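You operate a simulated robot arm through the tools that you are given. There is no shell and no other tool. Be economical: measure what you need, move in short steps, check, and stop when the job is done.

You are at the controls of a simulated robot arm. One attempt, no reset.

JOB
Clamp the mounting block and tighten its bolt with the socket driver till the yellow marks line up.
Fine: driver back in its pot; open the vice at the end.

The check looks at the end state, three seconds after you hand in, the way a careful person would. Anything else that was tipped, shoved, dropped, spilled or broken makes it a failure.

ROBOT AND FRAMES
A 6-joint arm with a two-finger parallel gripper, fixed in place. Base frame: the origin is at the foot of the arm, x ahead of it, y to its left, z up; the work surface is at about z = 0.9. Units: m, degrees, N and s.
With the tool pointing down near the work surface it reaches from about 0.24 to 0.64 m from the base axis. Its first joint turns from -66.0 to 66.0 degrees. Payload 2.7 kg.
The tool frame sits at the grasp point between the pads (the TCP): z along the fingers, y along the line on which they close. The tips reach 0.023 m beyond it. The gripper opens to 0.094 m. The fingers are 0.038 m wide and 0.01 m thick; the gripper's body (0.054 by 0.096 m) begins 0.039 m behind the TCP.
Orientation is told as [roll, pitch, yaw] about the base's x, y, z axes, in that order, counted from this pose: with the fingers straight down and closing along the base's y, the tool's x points along the base's -x, its y along +y and its z along -z.

CONTROLS
- The arm moves only by the tool jog_arm. Its argument "moves" is text: rows parted by semicolons, each of 7 numbers parted by spaces: the shift along the tool's x, y, z in units of 40 mm (1.0 is 40 mm), then the turn, a rotation vector about the tool's x, y, z in units of 4 degrees (1.0 is 4 degrees), then the opening, from 0 (shut) to 1 (fully open). In form: x y z wx wy wz gripper; .... A call has 1 to 8 rows; each row shifts and turns the commanded pose from where the row before left it, along the tool's axes as they then stand. A call with a number of a shift or a turn outside -1 to 1 is refused whole. Rows are played at 5 a second. More than 0.05 m and 8.6 degrees between two rows, or a gripper value outside its range, and nothing of the call is played. Where a pose cannot be reached the arm comes as near as it can. A force on the tool above 90 N (or 10 N above the force at the start of the call, whichever is more), or a blocked arm, ends the call early, and 0.2 s more pass. The fingers move at their own pace (about 0.045 m/s each) and stop on an object; they squeeze with about 38 N. The grip force told is the motor's: it shows also when the fingers shut on nothing. Time passes only in rows, and 0.2 s behind the last, so rows that do not move let the fingers close. The reply holds the time, the measured pose of the TCP, the force on the tool along the base axes, the opening and the grip force, in the units named above and with some noise.
- Cameras (640 x 400 px; columns grow to the right, rows downward): "scene" is fixed at [0.0764, -0.4251, 1.4312]; the picture's right is [0.80, -0.60, 0.00], its down [-0.18, -0.24, -0.95] and it looks along [0.57, 0.76, -0.31] (base axes); focal length 348 px, centre (320, 200). "wrist" rides on the gripper at [-0.039, 0, -0.044] in the tool frame; the picture's right is [0.00, -1.00, 0.00], its down [0.97, 0.00, -0.24] and it looks along [0.24, 0.00, 0.97] (tool axes); focal length 218 px, centre (320, 200). There is no depth. A picture from a camera that has moved, and an enlarged one, comes with that camera's place and axes in the base frame and with its lens.
- get_image(camera): a new picture of that camera. The clock stands still meanwhile.
- inspect(camera, box): a new picture of the part [left, top, right, bottom] of that camera's present view, enlarged. The clock stands still meanwhile.
- finish_job(): hands the job in; it is judged then, once.

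Go step by step. Nothing tells you positions but the pictures and the camera data: compare them with the known pose of the tool, close in by small moves and look again before you grip or let go. The budget is 120 turns and 64 pictures, counting those below and the enlarged ones. Unless the task says otherwise, let go and move clear before handing in, and close with one line.

The tools are called after ">>>" as a command line: name --argument value ..., lists and objects as JSON in quotes. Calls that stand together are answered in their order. jog_arm: Moves the arm, as the interface text tells. Its arguments: {"type":"object","properties":{"moves":{"type":"string"}},"required":["moves"]} The other tools are called the same way: get_image (camera) takes a picture; inspect (camera, box) takes an enlarged picture of a part of a camera's view; finish_job () hands the job in.

At the start:

```text
time_s: 0.0
tool_pos: [0.3303, 0.1996, 1.2743]
tcp_rot: [0.0, 0.0, 0.0]
ft_force: [0.6, 1.0, 0.0]
grip_width: 0.0939
grip_force: 0.2
```

scene: 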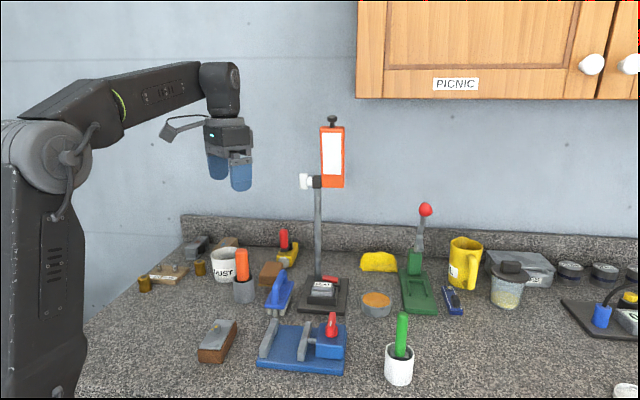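
wrist: 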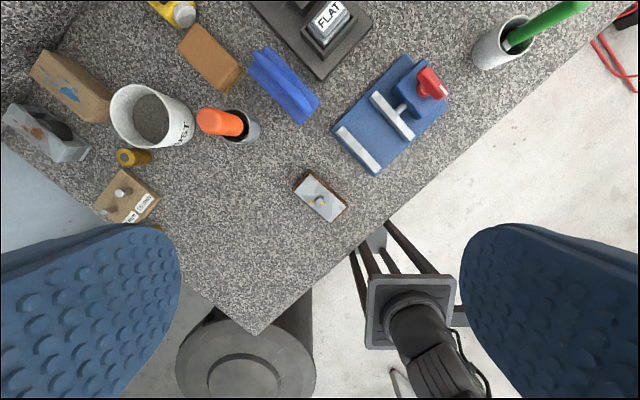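

I see a blue vice with a red lever, a small block with a bolt on top, and two handled tools in pots (orange and green). I'll enlarge these first.

>>> inspect --camera "scene" --box '[180, 290, 440, 400]'

>>> inspect --camera "wrist" --box '[270, 40, 470, 230]'

>>> inspect --camera "scene" --box '[130, 220, 350, 320]'

```text
2.46 times, centred on (310, 345) of scene
camera zoom: at [0.0764, -0.4251, 1.4312], right [0.8, -0.6, 0.0], down [-0.18, -0.24, -0.95], along [0.57, 0.76, -0.31], focal length 856 px, centre (345, -157)
```

zoom: 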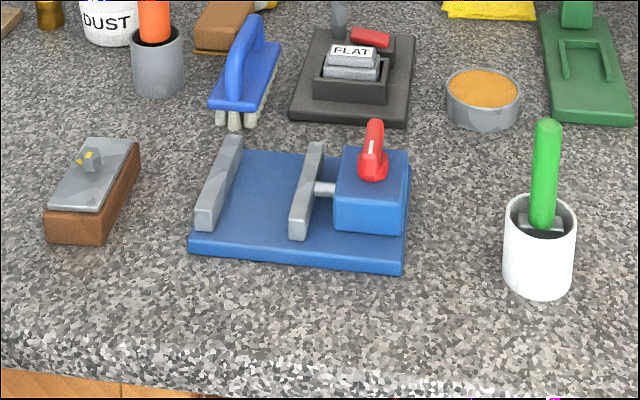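

```text
2.11 times, centred on (370, 135) of wrist
camera zoom: at [0.3674, 0.2013, 1.319], right [0.0, -1.0, 0.0], down [-0.97, 0.0, 0.24], along [-0.24, 0.0, -0.97], focal length 460 px, centre (215, 337)
```

zoom: 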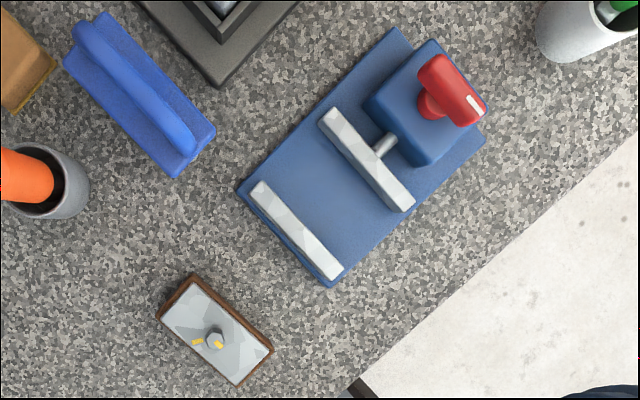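

```text
2.91 times, centred on (240, 270) of scene
camera zoom: at [0.0764, -0.4251, 1.4312], right [0.8, -0.6, 0.0], down [-0.18, -0.24, -0.95], along [0.57, 0.76, -0.31], focal length 1012 px, centre (553, -4)
```

zoom: 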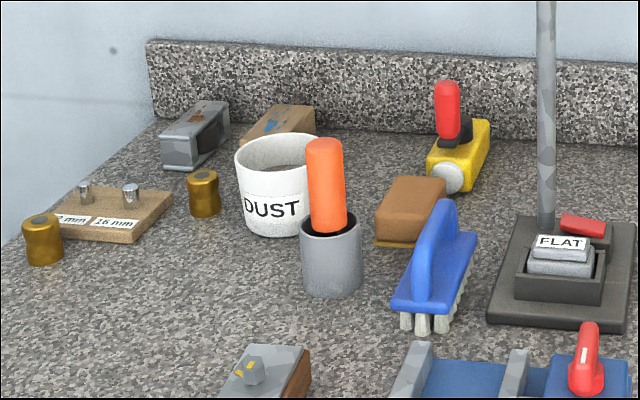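

The block (about 91 × 47 mm) is near (0.27, 0.20). The vice jaws are around (0.36, 0.13) and (0.42, 0.08), turned about 45°. I'll drop closer for a better look.

>>> jog_arm --moves "-0.19 -0.44 1 0 0 0 1; -0.19 -0.44 1 0 0 0 1; -0.19 -0.44 1 0 0 0 1; -0.19 -0.44 0.8 0 0 0 1"

>>> get_image --camera "wrist"

```text
time_s: 1.0
tool_pos: [0.3602, 0.1303, 1.1237]
tcp_rot: [0.0, 0.1, 0.0]
ft_force: [0.0, -1.1, -0.1]
grip_width: 0.094
grip_force: 0.2
```

```text
58 pictures are left
camera wrist: at [0.3974, 0.1313, 1.1664], right [0.0, -1.0, 0.0], down [-0.97, 0.0, 0.24], along [-0.24, 0.0, -0.97], focal length 218 px, centre (320, 200)
```

wrist: 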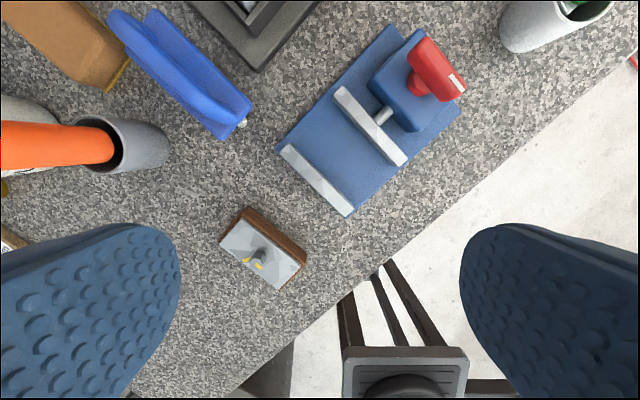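

>>> inspect --camera "wrist" --box '[270, 0, 480, 130]'

>>> inspect --camera "wrist" --box '[200, 130, 370, 300]'

>>> inspect --camera "scene" --box '[250, 305, 360, 380]'

>>> inspect --camera "scene" --box '[190, 310, 250, 370]'

```text
3.05 times, centred on (375, 65) of wrist
camera zoom: at [0.3974, 0.1313, 1.1664], right [0.0, -1.0, 0.0], down [-0.97, 0.0, 0.24], along [-0.24, 0.0, -0.97], focal length 665 px, centre (152, 611)
```

zoom: 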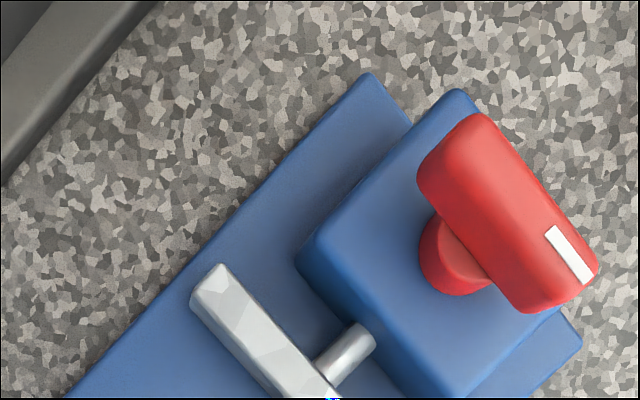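

```text
2.35 times, centred on (285, 215) of wrist
camera zoom: at [0.3974, 0.1313, 1.1664], right [0.0, -1.0, 0.0], down [-0.97, 0.0, 0.24], along [-0.24, 0.0, -0.97], focal length 514 px, centre (402, 165)
```

zoom: 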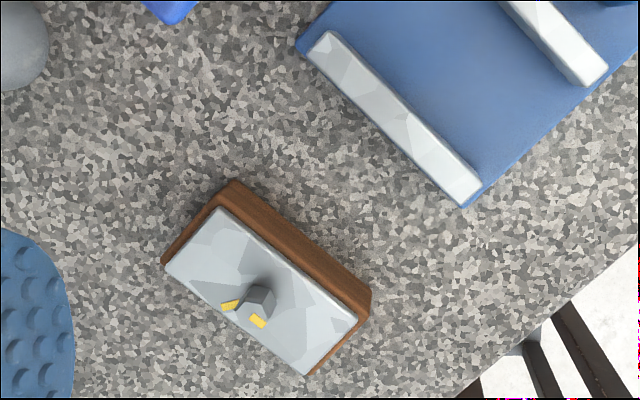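

```text
5.33 times, centred on (305, 342) of scene
camera zoom: at [0.0764, -0.4251, 1.4312], right [0.8, -0.6, 0.0], down [-0.18, -0.24, -0.95], along [0.57, 0.76, -0.31], focal length 1855 px, centre (400, -560)
```

zoom: 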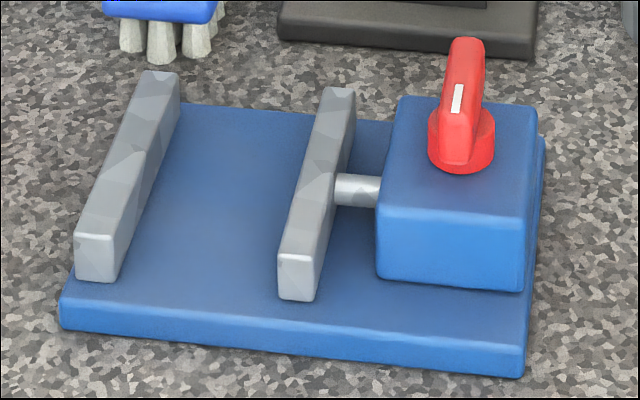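

```text
6.67 times, centred on (220, 340) of scene
camera zoom: at [0.0764, -0.4251, 1.4312], right [0.8, -0.6, 0.0], down [-0.18, -0.24, -0.95], along [0.57, 0.76, -0.31], focal length 2319 px, centre (987, -733)
```

zoom: 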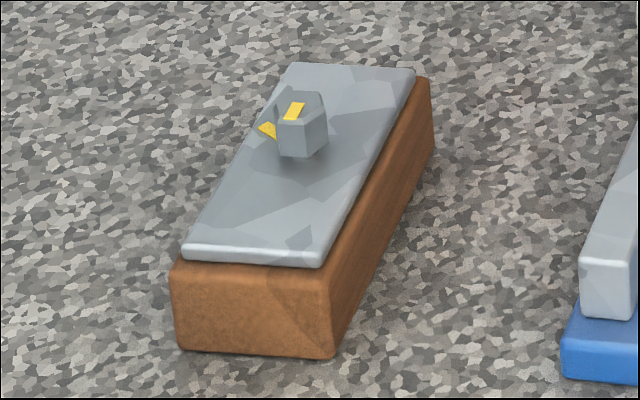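

The marks are about 80° apart, so the bolt needs a clockwise turn. The block stands taller than the jaws. Next I'll find out which of the two handled tools is the socket driver, starting with the green one.

>>> jog_arm --moves "-0.74 -0.75 -0.33 0 0 0 1; -0.74 -0.75 -0.33 0 0 0 1; -0.74 -0.75 -0.33 0 0 0 1; -0.74 -0.75 -0.33 0 0 0 1; -0.74 -0.75 -0.33 0 0 0 1; -0.5 -0.75 -0.33 0 0 0 1"

>>> get_image --camera "wrist"

```text
time_s: 2.4
tool_pos: [0.5294, -0.051, 1.2039]
tcp_rot: [0.1, 0.1, 0.0]
ft_force: [-0.6, -0.8, 0.0]
grip_width: 0.0942
grip_force: 0.1
```

```text
53 pictures are left
camera wrist: at [0.5666, -0.0494, 1.2466], right [0.0, -1.0, 0.0], down [-0.97, 0.0, 0.24], along [-0.24, 0.0, -0.97], focal length 218 px, centre (320, 200)
```

wrist: 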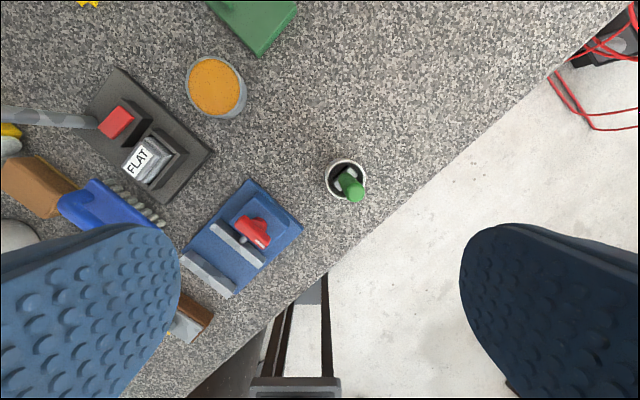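

>>> inspect --camera "wrist" --box '[310, 145, 390, 215]'

>>> inspect --camera "scene" --box '[370, 300, 430, 395]'

>>> inspect --camera "scene" --box '[130, 235, 270, 310]'

```text
5.71 times, centred on (350, 180) of wrist
camera zoom: at [0.5666, -0.0494, 1.2466], right [0.0, -1.0, 0.0], down [-0.97, 0.0, 0.24], along [-0.24, 0.0, -0.97], focal length 1247 px, centre (149, 314)
```

zoom: 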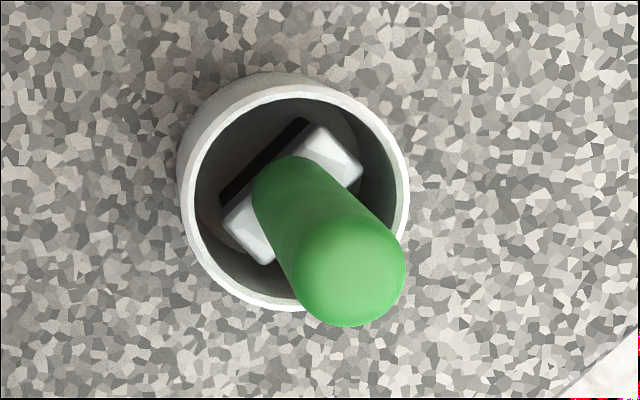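

```text
4.21 times, centred on (400, 348) of scene
camera zoom: at [0.0764, -0.4251, 1.4312], right [0.8, -0.6, 0.0], down [-0.18, -0.24, -0.95], along [0.57, 0.76, -0.31], focal length 1464 px, centre (-17, -421)
```

zoom: 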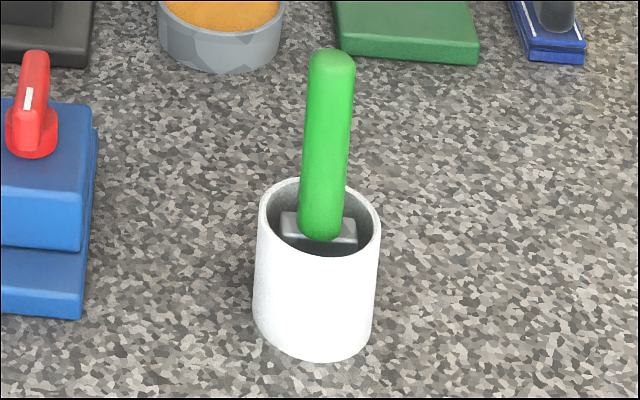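

```text
4.57 times, centred on (200, 272) of scene
camera zoom: at [0.0764, -0.4251, 1.4312], right [0.8, -0.6, 0.0], down [-0.18, -0.24, -0.95], along [0.57, 0.76, -0.31], focal length 1590 px, centre (869, -131)
```

zoom: 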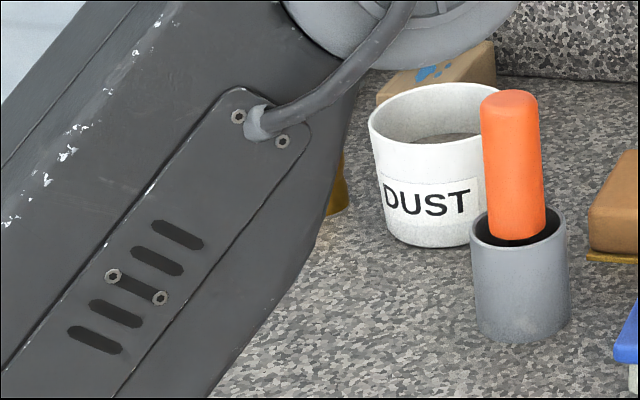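

The green tool has a flat head (a scraper or brush), so orange should be the socket driver. I'll go back over the block and vice and yaw 45° to line up with them.

>>> jog_arm --moves "0.64 0.79 0.21 0 0 0 1; 0.64 0.79 0.21 0 0 0 1; 0.64 0.79 0.21 0 0 0 1; 0.64 0.79 0.21 0 0 0 1; 0.64 0.79 0.21 0 0 0 1; 0.64 0.79 0.21 0 0 0 1; 0.64 0.79 0.21 0 0 0 1"

>>> jog_arm --moves "0 0 0 0 0 -1 1; 0 0 0 0 0 -1 1; 0 0 0 0 0 -1 1; 0 0 0 0 0 -1 1; 0 0 0 0 0 -1 1; 0 0 0 0 0 -1 1; 0 0 0 0 0 -1 1; 0 0 0 0 0 -1 1"

>>> jog_arm --moves "0 0 0 0 0 -1 1; 0 0 0 0 0 -1 1; 0 0 0 0 0 -1 1; 0 0 0 0 0 0 1"

>>> get_image --camera "wrist"

```text
time_s: 4.0
tool_pos: [0.3486, 0.1715, 1.1427]
tcp_rot: [-0.1, 0.0, 0.0]
ft_force: [0.3, -0.1, 0.3]
grip_width: 0.094
grip_force: 0.0
```

```text
time_s: 5.8
tool_pos: [0.35, 0.1725, 1.1438]
tcp_rot: [-0.1, 0.1, 32.1]
ft_force: [-1.0, 0.2, 0.2]
grip_width: 0.0939
grip_force: 0.1
```

```text
time_s: 6.8
tool_pos: [0.3497, 0.1716, 1.1434]
tcp_rot: [-0.1, 0.0, 44.1]
ft_force: [0.0, -0.2, -0.2]
grip_width: 0.0942
grip_force: 0.0
```

```text
49 pictures are left
camera wrist: at [0.3757, 0.199, 1.1874], right [0.7, -0.72, 0.0], down [-0.7, -0.68, 0.24], along [-0.17, -0.17, -0.97], focal length 218 px, centre (320, 200)
```

wrist: 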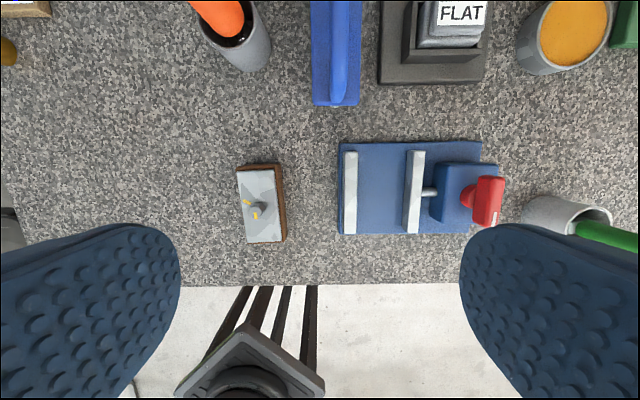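

>>> inspect --camera "wrist" --box '[220, 140, 380, 250]'

>>> inspect --camera "wrist" --box '[330, 130, 520, 250]'

```text
3.64 times, centred on (300, 195) of wrist
camera zoom: at [0.3757, 0.199, 1.1874], right [0.7, -0.72, 0.0], down [-0.7, -0.68, 0.24], along [-0.17, -0.17, -0.97], focal length 794 px, centre (393, 218)
```

zoom: 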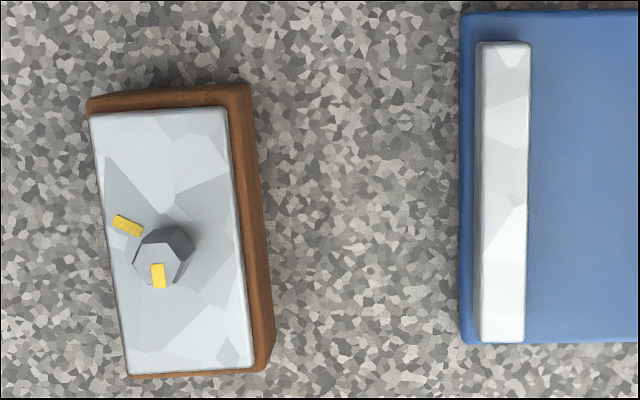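

```text
3.33 times, centred on (425, 190) of wrist
camera zoom: at [0.3757, 0.199, 1.1874], right [0.7, -0.72, 0.0], down [-0.7, -0.68, 0.24], along [-0.17, -0.17, -0.97], focal length 728 px, centre (-30, 233)
```

zoom: 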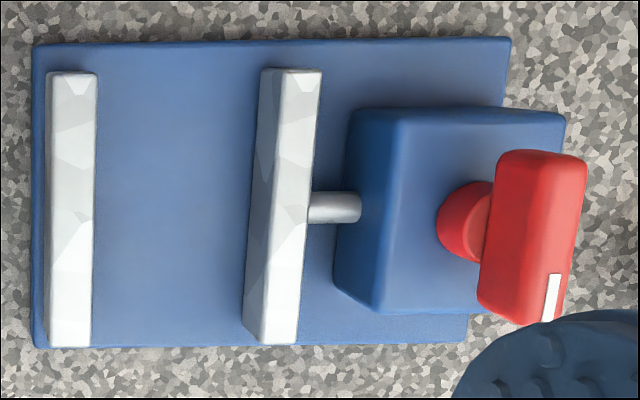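

The block is yawed about 47° and centred near (0.274, 0.201). The vice is at about 45°, with its jaw tops near z = 0.934. The block stands about 31 mm in wood plus the plate. I'll grip the long sides high up so the fingers stay above the jaws, starting by hovering over it.

>>> jog_arm --moves "0 0 0 0 0 -0.73 1; 0.19 0.47 0.89 0 0 0 1; 0.19 0.47 0.89 0 0 0 1; 0.19 0.47 0.89 0 0 0 1; 0.19 0.47 0.89 0 0 0 1; 0 0 0 0 0 0 1"

>>> get_image --camera "wrist"

>>> inspect --camera "scene" --box '[160, 260, 300, 380]'

```text
time_s: 8.2
tool_pos: [0.2726, 0.2008, 1.0006]
tcp_rot: [0.0, 0.0, 46.9]
ft_force: [-0.1, -0.1, 0.5]
grip_width: 0.0938
grip_force: 0.1
```

```text
46 pictures are left
camera wrist: at [0.2984, 0.2293, 1.0442], right [0.73, -0.68, 0.0], down [-0.66, -0.71, 0.24], along [-0.16, -0.18, -0.97], focal length 218 px, centre (320, 200)
```

wrist: 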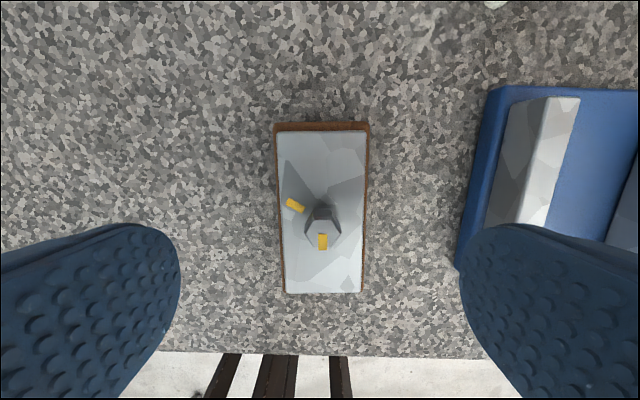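

```text
3.33 times, centred on (230, 320) of scene
camera zoom: at [0.0764, -0.4251, 1.4312], right [0.8, -0.6, 0.0], down [-0.18, -0.24, -0.95], along [0.57, 0.76, -0.31], focal length 1159 px, centre (620, -200)
```

zoom: 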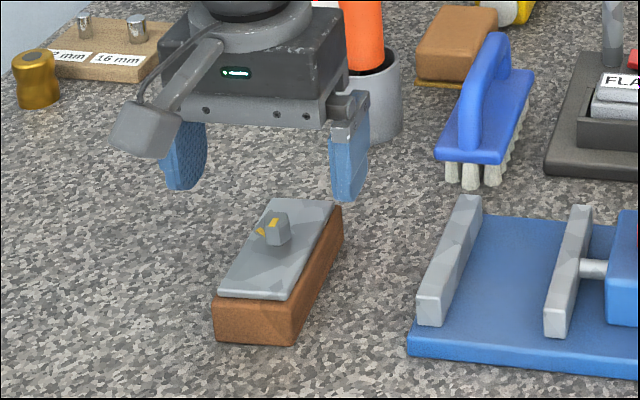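

The block is well centred between the fingers. I'll descend to grip height and check before closing.

>>> jog_arm --moves "0 0 0.7 0 0 0 1; 0 0 0.64 0 0 0 1; 0 0 0 0 0 0 1"

>>> inspect --camera "scene" --box '[190, 310, 250, 370]'

```text
time_s: 9.0
tool_pos: [0.2743, 0.1996, 0.9466]
tcp_rot: [0.1, 0.0, 46.9]
ft_force: [0.3, -0.7, 0.2]
grip_width: 0.0939
grip_force: 0.1
```

```text
6.67 times, centred on (220, 340) of scene
camera zoom: at [0.0764, -0.4251, 1.4312], right [0.8, -0.6, 0.0], down [-0.18, -0.24, -0.95], along [0.57, 0.76, -0.31], focal length 2319 px, centre (987, -733)
```

zoom: 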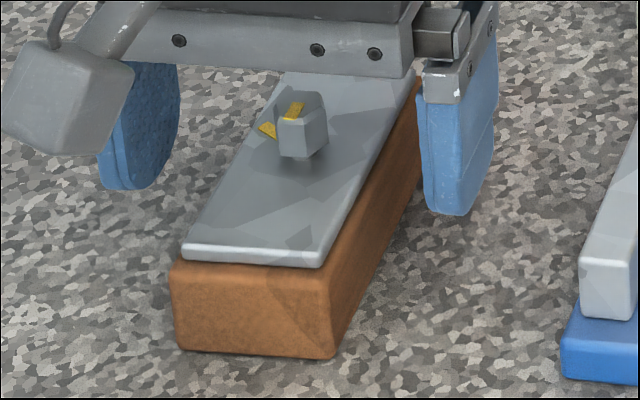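

>>> jog_arm --moves "0 0 0 0 0 0 0.4; 0 0 0 0 0 0 0.2; 0 0 0 0 0 0 0; 0 0 0 0 0 0 0; 0 0 0 0 0 0 0; 0 0 0 0 0 0 0"

>>> inspect --camera "scene" --box '[190, 310, 250, 370]'

```text
time_s: 10.4
tool_pos: [0.2734, 0.2003, 0.9461]
tcp_rot: [0.1, 0.0, 46.9]
ft_force: [-0.1, -1.6, 0.1]
grip_width: 0.0494
grip_force: 37.6
```

```text
6.67 times, centred on (220, 340) of scene
camera zoom: at [0.0764, -0.4251, 1.4312], right [0.8, -0.6, 0.0], down [-0.18, -0.24, -0.95], along [0.57, 0.76, -0.31], focal length 2319 px, centre (987, -733)
```

zoom: 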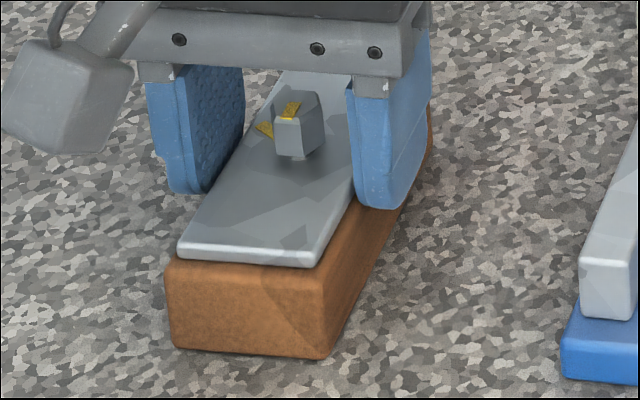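

Gripped on the wood at a width of 49 mm. I'll lift, carry it above the jaw gap (about 61 mm wide, centred near (0.387, 0.106)) and check there.

>>> jog_arm --moves "0 0 -0.95 0 0 0 0; 0 0 -0.95 0 0 0 0; -0.058 -0.92 0 0 0 0 0; -0.058 -0.92 0 0 0 0 0; -0.058 -0.92 0 0 0 0 0; -0.058 -0.92 0 0 0 0 0; 0 0 0 0 0 0.35 0; 0 0 0 0 0 0 0"

>>> get_image --camera "wrist"

>>> inspect --camera "scene" --box '[240, 270, 370, 380]'

```text
time_s: 12.2
tool_pos: [0.3879, 0.1077, 1.0239]
tcp_rot: [0.0, -0.1, 45.5]
ft_force: [0.0, 0.6, -3.5]
grip_width: 0.0498
grip_force: 37.9
```

```text
42 pictures are left
camera wrist: at [0.4139, 0.1351, 1.0676], right [0.71, -0.7, 0.0], down [-0.68, -0.69, 0.24], along [-0.17, -0.17, -0.97], focal length 218 px, centre (320, 200)
```

wrist: 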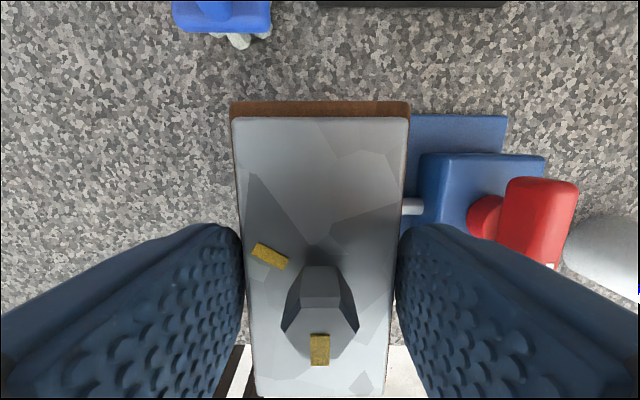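

```text
3.64 times, centred on (305, 325) of scene
camera zoom: at [0.0764, -0.4251, 1.4312], right [0.8, -0.6, 0.0], down [-0.18, -0.24, -0.95], along [0.57, 0.76, -0.31], focal length 1265 px, centre (374, -254)
```

zoom: 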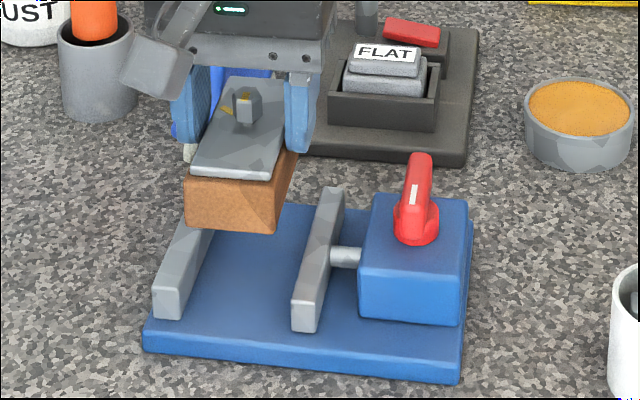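

>>> jog_arm --moves "-0.05 -0.025 0.5 0 0 0 0; 0 0 0.47 0 0 0 0; 0 0 0 0 0 0 0"

>>> inspect --camera "scene" --box '[250, 300, 350, 380]'

```text
time_s: 13.0
tool_pos: [0.3891, 0.1062, 0.9847]
tcp_rot: [0.0, 0.0, 45.6]
ft_force: [0.3, 0.0, -2.8]
grip_width: 0.0494
grip_force: 37.8
```

```text
5.00 times, centred on (300, 340) of scene
camera zoom: at [0.0764, -0.4251, 1.4312], right [0.8, -0.6, 0.0], down [-0.18, -0.24, -0.95], along [0.57, 0.76, -0.31], focal length 1739 px, centre (420, -500)
```

zoom: 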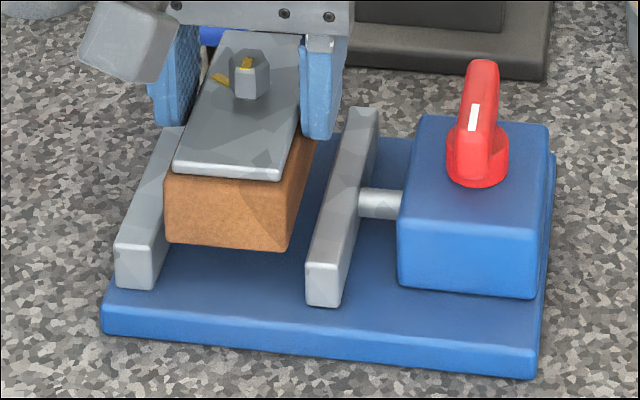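

>>> jog_arm --moves "-0.03 -0.025 0.3 0 0 0 0; 0 0 0.2 0 0 0 0; 0 0 0.08 0 0 0 0; 0 0 0 0 0 0 0"

>>> inspect --camera "scene" --box '[250, 300, 350, 380]'

```text
time_s: 14.0
tool_pos: [0.3915, 0.1072, 0.9608]
tcp_rot: [0.0, -0.1, 45.5]
ft_force: [-1.5, -0.7, 5.8]
grip_width: 0.0495
grip_force: 38.0
```

```text
5.00 times, centred on (300, 340) of scene
camera zoom: at [0.0763, -0.4251, 1.4312], right [0.8, -0.6, 0.0], down [-0.18, -0.24, -0.95], along [0.57, 0.76, -0.31], focal length 1739 px, centre (420, -500)
```

zoom: 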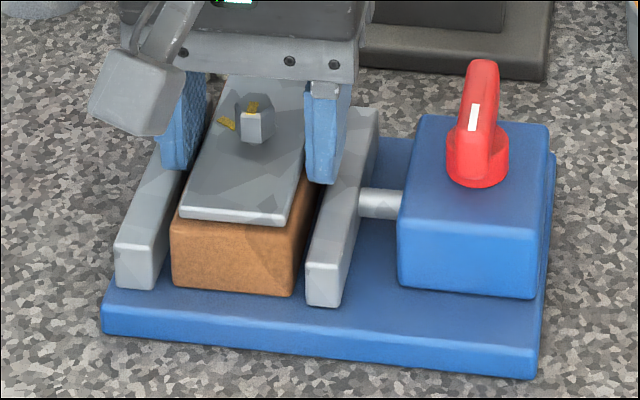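

The block is seated (contact force felt) and between the jaws. I'll release gently and rise.

>>> jog_arm --moves "0 0 -0.03 0 0 0 0.57; 0 0 0 0 0 0 0.6; 0 0 0 0 0 0 0.6; 0 0 -0.5 0 0 0 0.6; 0 0 -1 0 0 0 0.6; 0 0 -1 0 0 0 0.6; 0 0 0 0 0 0 0.6"

>>> get_image --camera "wrist"

>>> inspect --camera "scene" --box '[250, 300, 350, 380]'

```text
time_s: 15.6
tool_pos: [0.3914, 0.1075, 1.0637]
tcp_rot: [0.0, 0.0, 45.5]
ft_force: [0.1, 0.5, -0.4]
grip_width: 0.0565
grip_force: 0.0
```

```text
38 pictures are left
camera wrist: at [0.4169, 0.1361, 1.1078], right [0.71, -0.7, 0.0], down [-0.68, -0.69, 0.24], along [-0.17, -0.17, -0.97], focal length 218 px, centre (320, 200)
```

wrist: 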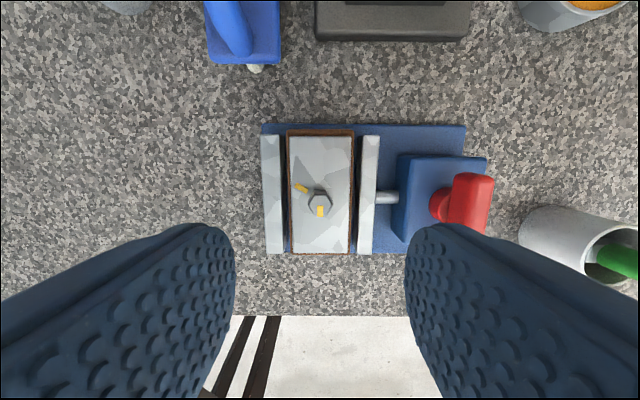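

```text
5.00 times, centred on (300, 340) of scene
camera zoom: at [0.0764, -0.4251, 1.4312], right [0.8, -0.6, 0.0], down [-0.18, -0.24, -0.95], along [0.57, 0.76, -0.31], focal length 1739 px, centre (420, -500)
```

zoom: 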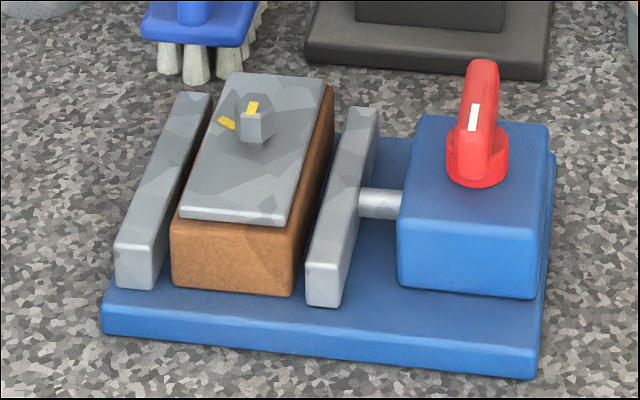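

The block sits cleanly between the jaws. Next is the red lever, so I'll hover over it.

>>> jog_arm --moves "0.09 -0.75 0 0 0 0 0.6; 0.09 -0.75 0 0 0 0 0.6; 0.09 -0.74 0 0 0 0 0.6; 0 0 0 0 0 0 0.6"

>>> get_image --camera "wrist"

>>> inspect --camera "scene" --box '[270, 280, 370, 380]'

```text
time_s: 16.6
tool_pos: [0.4479, 0.037, 1.0636]
tcp_rot: [0.0, 0.0, 45.5]
ft_force: [0.6, 0.5, 0.3]
grip_width: 0.0564
grip_force: 0.2
```

```text
36 pictures are left
camera wrist: at [0.4734, 0.0648, 1.1068], right [0.71, -0.7, 0.0], down [-0.68, -0.69, 0.24], along [-0.17, -0.17, -0.97], focal length 218 px, centre (320, 200)
```

wrist: 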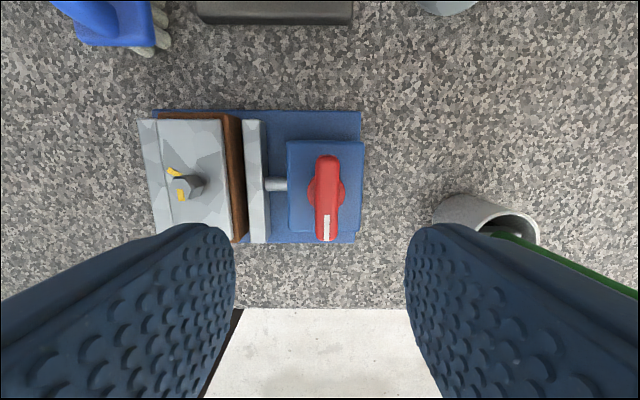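

```text
4.00 times, centred on (320, 330) of scene
camera zoom: at [0.0764, -0.4251, 1.4312], right [0.8, -0.6, 0.0], down [-0.18, -0.24, -0.95], along [0.57, 0.76, -0.31], focal length 1391 px, centre (320, -320)
```

zoom: 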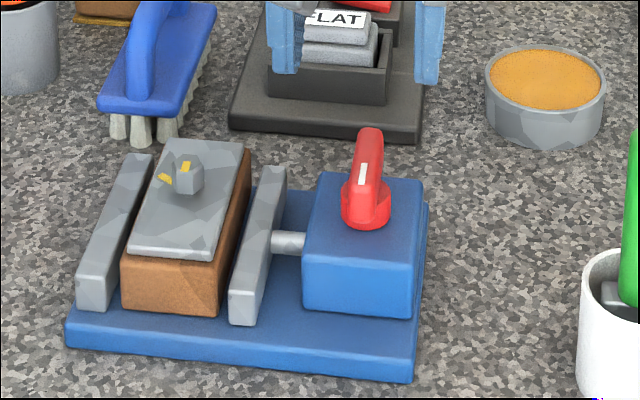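

>>> jog_arm --moves "-0.155 -0.075 0.6 0 0 0 0.6; 0 0 0.8 0 0 0 0.6; 0 0 0.53 0 0 0 0.6; 0 0 0 0 0 0 0.6"

>>> inspect --camera "scene" --box '[270, 280, 370, 380]'

>>> inspect --camera "wrist" --box '[220, 100, 420, 300]'

```text
time_s: 17.6
tool_pos: [0.4553, 0.0398, 0.9862]
tcp_rot: [0.0, 0.1, 45.5]
ft_force: [0.4, 0.3, -0.5]
grip_width: 0.0562
grip_force: 0.1
```

```text
4.00 times, centred on (320, 330) of scene
camera zoom: at [0.0764, -0.4251, 1.4312], right [0.8, -0.6, 0.0], down [-0.18, -0.24, -0.95], along [0.57, 0.76, -0.31], focal length 1391 px, centre (320, -320)
```

zoom: 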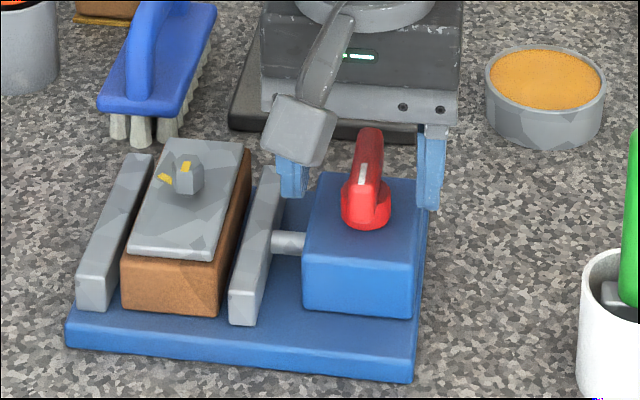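

```text
2.00 times, centred on (320, 200) of wrist
camera zoom: at [0.48, 0.0683, 1.0295], right [0.71, -0.7, 0.0], down [-0.68, -0.69, 0.24], along [-0.17, -0.17, -0.97], focal length 436 px, centre (320, 200)
```

zoom: 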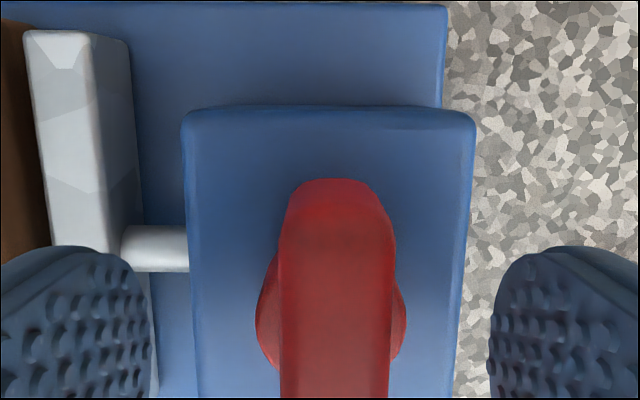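

>>> jog_arm --moves "0.03 -0.02 0 0 0 0 0.3; 0 0 0 0 0 0 0; 0 0 0 0 0 0 0; 0 0 0 0 0 0 0; 0 0 0 0 0 0 0"

>>> jog_arm --moves "0 0 0 0 0 0.5 0; 0 0 0 0 0 1 0; 0 0 0 0 0 1 0; 0 0 0 0 0 1 0; 0 0 0 0 0 0 0"

>>> inspect --camera "scene" --box '[270, 280, 370, 380]'

```text
time_s: 18.8
tool_pos: [0.4552, 0.0374, 0.9855]
tcp_rot: [-0.1, 0.0, 45.4]
ft_force: [8.5, -8.0, -4.6]
grip_width: 0.0257
grip_force: 44.9
```

```text
time_s: 20.0
tool_pos: [0.4547, 0.0378, 0.9841]
tcp_rot: [0.1, -0.1, 31.5]
ft_force: [15.1, -8.3, -3.3]
grip_width: 0.0254
grip_force: 45.4
```

```text
4.00 times, centred on (320, 330) of scene
camera zoom: at [0.0769, -0.4253, 1.4311], right [0.8, -0.6, 0.0], down [-0.18, -0.24, -0.95], along [0.57, 0.76, -0.31], focal length 1391 px, centre (320, -320)
```

zoom: 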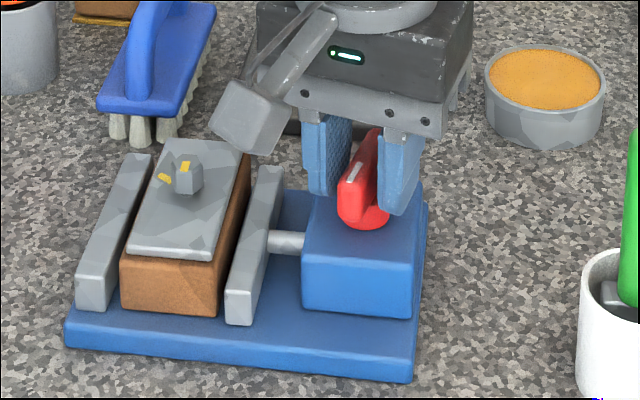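

Turning clockwise closes the jaw. I'll continue in small steps.

>>> jog_arm --moves "0 -0.02 0 0 0 1 0; 0 0 0 0 0 1 0; 0 0 0 0 0 1 0; 0 0 0 0 0 1 0; 0 0 0 0 0 1 0; 0 0 0 0 0 1 0; 0 0 0 0 0 1 0; 0 0 0 0 0 0 0"

>>> inspect --camera "scene" --box '[270, 280, 370, 380]'

```text
time_s: 21.8
tool_pos: [0.4536, 0.0379, 0.9858]
tcp_rot: [0.1, -0.1, 3.6]
ft_force: [5.6, 19.2, 7.3]
grip_width: 0.0255
grip_force: 44.7
```

```text
4.00 times, centred on (320, 330) of scene
camera zoom: at [0.0765, -0.4245, 1.4314], right [0.8, -0.6, 0.0], down [-0.18, -0.24, -0.95], along [0.57, 0.76, -0.31], focal length 1391 px, centre (320, -320)
```

zoom: 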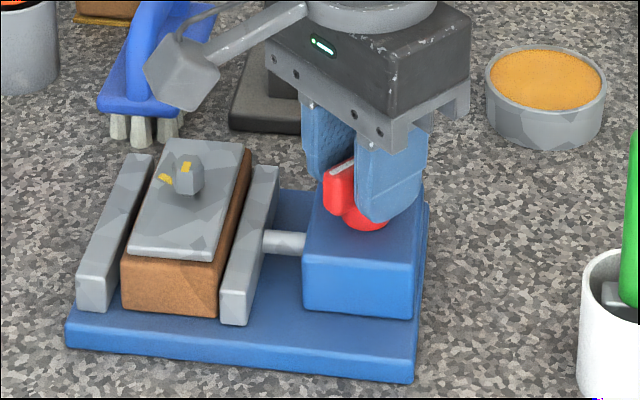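

>>> jog_arm --moves "0 0.03 0 0 0 1 0; 0 0 0 0 0 1 0; 0 0 0 0 0 1 0; 0 0 0 0 0 1 0; 0 0 0 0 0 1 0; 0 0 0 0 0 1 0; 0 0 0 0 0 1 0; 0 0 0 0 0 0 0"

>>> inspect --camera "scene" --box '[270, 280, 370, 380]'

```text
time_s: 23.6
tool_pos: [0.4542, 0.04, 0.9845]
tcp_rot: [0.1, 0.0, -24.4]
ft_force: [8.4, 24.7, 2.2]
grip_width: 0.0256
grip_force: 44.7
```

```text
4.00 times, centred on (320, 330) of scene
camera zoom: at [0.0766, -0.4244, 1.4314], right [0.8, -0.6, 0.0], down [-0.18, -0.24, -0.95], along [0.57, 0.76, -0.31], focal length 1391 px, centre (320, -320)
```

zoom: 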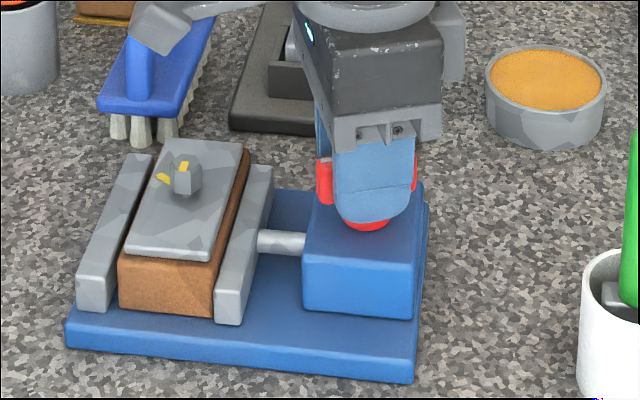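

>>> jog_arm --moves "0 0.03 0 0 0 1 0; 0 0 0 0 0 1 0; 0 0 0 0 0 1 0; 0 0 0 0 0 1 0; 0 0 0 0 0 1 0; 0 0 0 0 0 0 0"

>>> inspect --camera "scene" --box '[270, 280, 370, 380]'

```text
time_s: 25.0
tool_pos: [0.4544, 0.0399, 0.9855]
tcp_rot: [0.1, 0.0, -44.6]
ft_force: [3.3, 20.4, 4.4]
grip_width: 0.0255
grip_force: 45.3
```

```text
4.00 times, centred on (320, 330) of scene
camera zoom: at [0.0764, -0.4245, 1.4314], right [0.8, -0.6, 0.0], down [-0.18, -0.24, -0.95], along [0.57, 0.76, -0.31], focal length 1391 px, centre (320, -320)
```

zoom: 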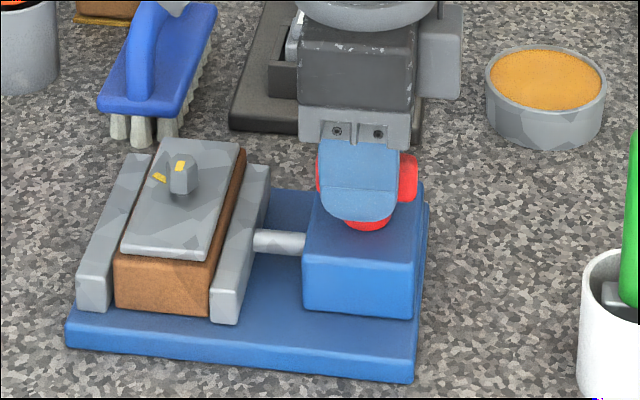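

>>> jog_arm --moves "0 0.02 0 0 0 1 0; 0 0 0 0 0 1 0; 0 0 0 0 0 1 0; 0 0 0 0 0 0 0"

>>> inspect --camera "scene" --box '[270, 280, 370, 380]'

```text
time_s: 26.0
tool_pos: [0.4546, 0.0407, 0.9873]
tcp_rot: [0.0, -0.1, -56.6]
ft_force: [-1.2, 17.7, 4.9]
grip_width: 0.0256
grip_force: 44.7
```

```text
4.00 times, centred on (320, 330) of scene
camera zoom: at [0.0763, -0.4246, 1.4314], right [0.8, -0.6, 0.0], down [-0.18, -0.24, -0.95], along [0.57, 0.76, -0.31], focal length 1391 px, centre (320, -320)
```

zoom: 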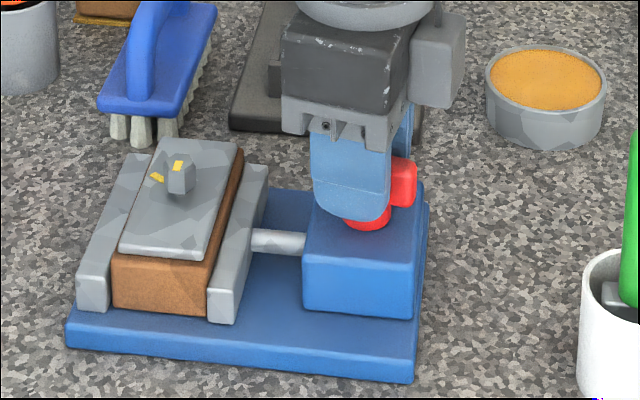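

>>> jog_arm --moves "0 0.01 0 0 0 1 0; 0 0 0 0 0 1 0; 0 0 0 0 0 0 0"

>>> jog_arm --moves "0 0 0 0 0 1 0; 0 0 0 0 0 1 0; 0 0 0 0 0 0 0"

>>> inspect --camera "scene" --box '[270, 280, 370, 380]'

```text
time_s: 26.8
tool_pos: [0.4565, 0.0408, 0.9852]
tcp_rot: [0.0, 0.0, -64.6]
ft_force: [-1.1, 14.5, 1.7]
grip_width: 0.0257
grip_force: 45.1
```

```text
time_s: 27.6
tool_pos: [0.4556, 0.0401, 0.9863]
tcp_rot: [0.1, 0.0, -72.5]
ft_force: [0.7, 17.2, -0.4]
grip_width: 0.0259
grip_force: 45.4
```

```text
4.00 times, centred on (320, 330) of scene
camera zoom: at [0.0764, -0.4246, 1.4314], right [0.8, -0.6, 0.0], down [-0.18, -0.24, -0.95], along [0.57, 0.76, -0.31], focal length 1391 px, centre (320, -320)
```

zoom: 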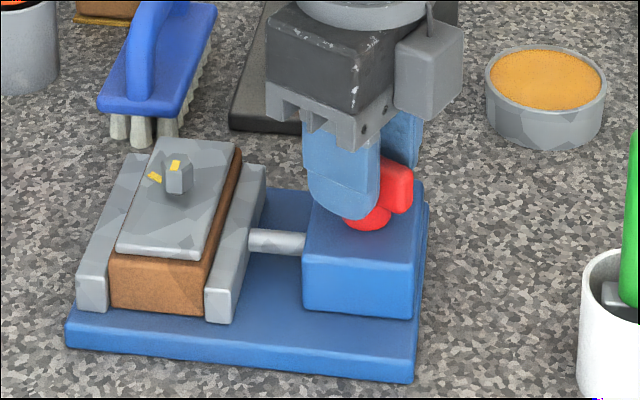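

>>> jog_arm --moves "0 0 0 0 0 1 0; 0 0 0 0 0 1 0; 0 0 0 0 0 0 0"

>>> inspect --camera "scene" --box '[280, 310, 350, 370]'

```text
time_s: 28.4
tool_pos: [0.4556, 0.0395, 0.9866]
tcp_rot: [0.2, 0.0, -80.6]
ft_force: [6.8, 0.8, -0.4]
grip_width: 0.0252
grip_force: 44.8
```

```text
6.67 times, centred on (315, 340) of scene
camera zoom: at [0.0766, -0.4251, 1.4312], right [0.8, -0.6, 0.0], down [-0.18, -0.24, -0.95], along [0.57, 0.76, -0.31], focal length 2319 px, centre (353, -733)
```

zoom: 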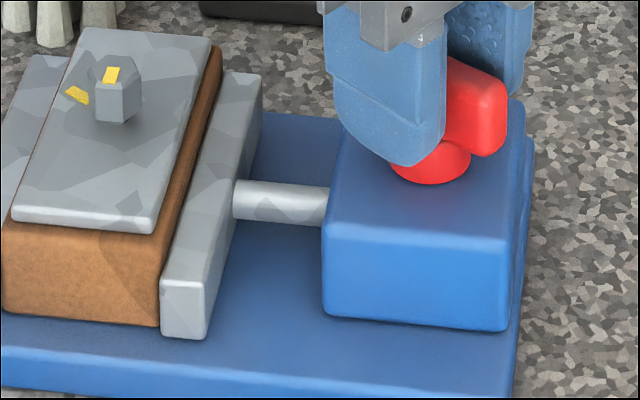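

>>> jog_arm --moves "0 0 0 0 0 1 0; 0 0 0 0 0 1 0; 0 0 0 0 0 0 0"

>>> inspect --camera "scene" --box '[270, 280, 370, 380]'

```text
time_s: 29.2
tool_pos: [0.4568, 0.041, 0.9868]
tcp_rot: [0.0, 0.0, -88.5]
ft_force: [9.6, 3.6, 0.3]
grip_width: 0.0251
grip_force: 45.1
```

```text
4.00 times, centred on (320, 330) of scene
camera zoom: at [0.0767, -0.425, 1.4312], right [0.8, -0.6, 0.0], down [-0.18, -0.24, -0.95], along [0.57, 0.76, -0.31], focal length 1391 px, centre (320, -320)
```

zoom: 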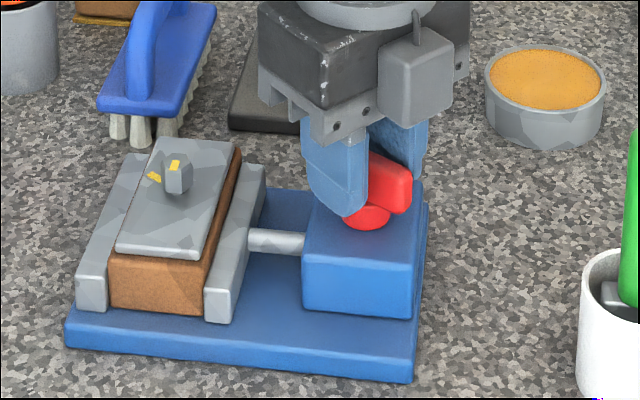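

The jaw has stopped on the block and the lever is stalled, so it's clamped. I'll release the lever, rise and verify.

>>> jog_arm --moves "0 0 0 0 0 0 0.5; 0 0 0 0 0 0 0.6; 0 0 0 0 0 0 0.6; 0 0 -1 0 0 0 0.6; 0 0 -1 0 0 0 0.6; 0 0 -1 0 0 0 0.6; 0 0 -1 0 0 0 0.6; 0 0 -1 0 0 0 0.6"

>>> jog_arm --moves "0 0 0 0 0 -1 0.9; 0 0 0 0 0 -1 0.9; 0 0 0 0 0 -1 0.9; 0 0 0 0 0 -1 0.9; 0 0 0 0 0 -1 0.9; 0 0 0 0 0 -1 0.9; 0 0 0 0 0 -1 0.9; 0 0 0 0 0 -1 0.9"

>>> jog_arm --moves "0 0 0 0 0 -1 0.9; 0 0 0 0 0 -1 0.9; 0 0 0 0 0 -1 0.9; 0 0 0 0 0 -1 0.9; 0 0 0 0 0 -1 0.9; 0 0 0 0 0 -1 0.9; 0 0 0 0 0 -1 0.9; 0 0 0 0 0 -1 0.9"

>>> jog_arm --moves "0 0 0 0 0 -1 0.9; 0 0 0 0 0 -1 0.9; 0 0 0 0 0 -1 0.9; 0 0 0 0 0 -1 0.9; 0 0 0 0 0 -1 0.9; 0 0 0 0 0 -1 0.9"

>>> get_image --camera "scene"

```text
time_s: 31.0
tool_pos: [0.4548, 0.039, 1.1864]
tcp_rot: [0.0, 0.1, -88.5]
ft_force: [0.2, 0.8, -0.2]
grip_width: 0.0565
grip_force: 0.0
```

```text
time_s: 32.8
tool_pos: [0.4558, 0.0401, 1.1863]
tcp_rot: [0.0, -0.1, -56.4]
ft_force: [1.1, 0.1, 0.3]
grip_width: 0.0845
grip_force: 0.1
```

```text
time_s: 34.6
tool_pos: [0.4547, 0.0403, 1.1858]
tcp_rot: [0.0, 0.0, -24.4]
ft_force: [0.0, 1.1, 0.5]
grip_width: 0.0846
grip_force: 0.2
```

```text
time_s: 36.0
tool_pos: [0.4562, 0.0407, 1.1857]
tcp_rot: [-0.1, 0.0, -0.4]
ft_force: [-0.1, 0.2, 0.7]
grip_width: 0.0845
grip_force: 0.0
```

```text
24 pictures are left
```

scene: 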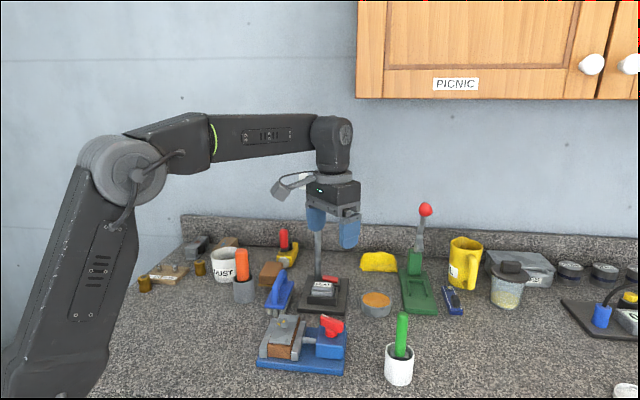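

Clamped and the lever is clear. Next is the orange driver, standing in its pot near (0.392, 0.316).

>>> jog_arm --moves "0.8 0 0 0 0 0 1; 0.8 0 0 0 0 0 1; 0 0.96 0 0 0 0 1; 0 0.96 0 0 0 0 1; 0 0.96 0 0 0 0 1; 0 0.96 0 0 0 0 1; 0 0.96 0 0 0 0 1; 0 0.96 0 0 0 0 1"

>>> jog_arm --moves "0 0.96 0 0 0 0.1 1; 0 0 0 0 0 0 1"

>>> get_image --camera "wrist"

```text
time_s: 37.8
tool_pos: [0.3934, 0.2731, 1.1857]
tcp_rot: [0.0, 0.1, -0.5]
ft_force: [0.1, 0.0, 1.0]
grip_width: 0.094
grip_force: 0.1
```

```text
time_s: 38.4
tool_pos: [0.3936, 0.3104, 1.1859]
tcp_rot: [0.0, 0.0, -0.9]
ft_force: [-0.6, 0.1, 0.5]
grip_width: 0.0941
grip_force: 0.0
```

```text
23 pictures are left
camera wrist: at [0.4311, 0.3105, 1.2299], right [-0.02, -1.0, 0.0], down [-0.97, 0.01, 0.24], along [-0.24, 0.0, -0.97], focal length 218 px, centre (320, 200)
```

wrist: 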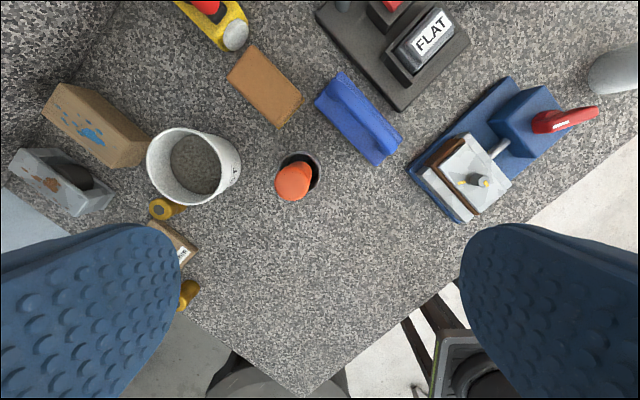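

>>> jog_arm --moves "-0.2 0.58 0 0 0 0 1; 0 0 1 0 0 0 1; 0 0 1 0 0 0 1; 0 0 1 0 0 0 1; 0 0 0 0 0 0 1"

>>> get_image --camera "wrist"

```text
time_s: 39.6
tool_pos: [0.4023, 0.3338, 1.0644]
tcp_rot: [0.0, -0.1, -0.8]
ft_force: [0.2, 0.3, 0.0]
grip_width: 0.0941
grip_force: 0.0
```

```text
22 pictures are left
camera wrist: at [0.4398, 0.3334, 1.1087], right [-0.02, -1.0, 0.0], down [-0.97, 0.01, 0.24], along [-0.24, 0.0, -0.97], focal length 218 px, centre (320, 200)
```

wrist: 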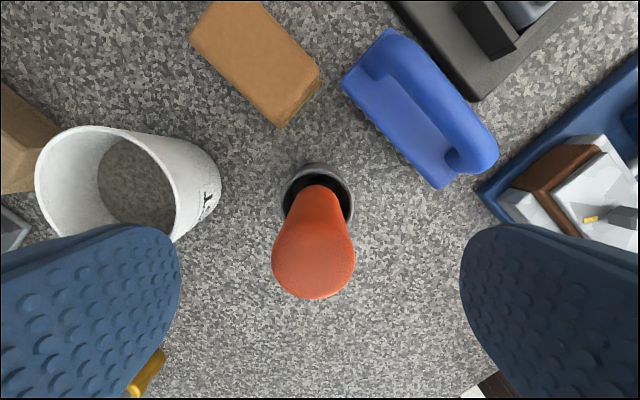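

>>> jog_arm --moves "0.04 0.04 0.7 0 0 0 1; 0 0 0.66 0 0 0 1; 0 0 0 0 0 0 1; 0 0 0 0 0 0 0.5; 0 0 0 0 0 0 0; 0 0 0 0 0 0 0; 0 0 0 0 0 0 0; 0 0 0 0 0 0 0"

>>> inspect --camera "scene" --box '[190, 220, 300, 310]'

```text
time_s: 41.4
tool_pos: [0.4007, 0.3365, 1.0097]
tcp_rot: [0.0, -0.1, -0.8]
ft_force: [0.8, 0.2, 0.1]
grip_width: 0.0308
grip_force: 37.4
```

```text
4.44 times, centred on (245, 265) of scene
camera zoom: at [0.0764, -0.4251, 1.4312], right [0.8, -0.6, 0.0], down [-0.18, -0.24, -0.95], along [0.57, 0.76, -0.31], focal length 1546 px, centre (653, -89)
```

zoom: 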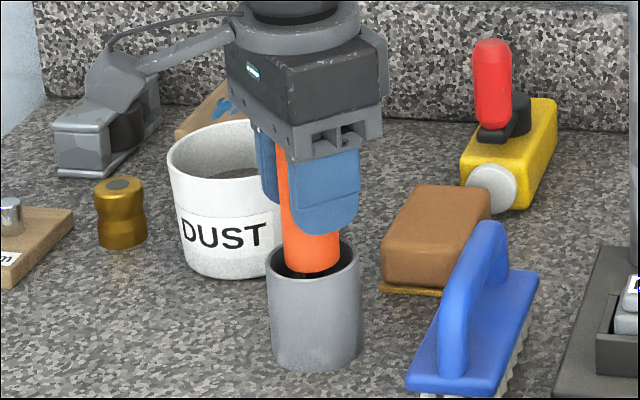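

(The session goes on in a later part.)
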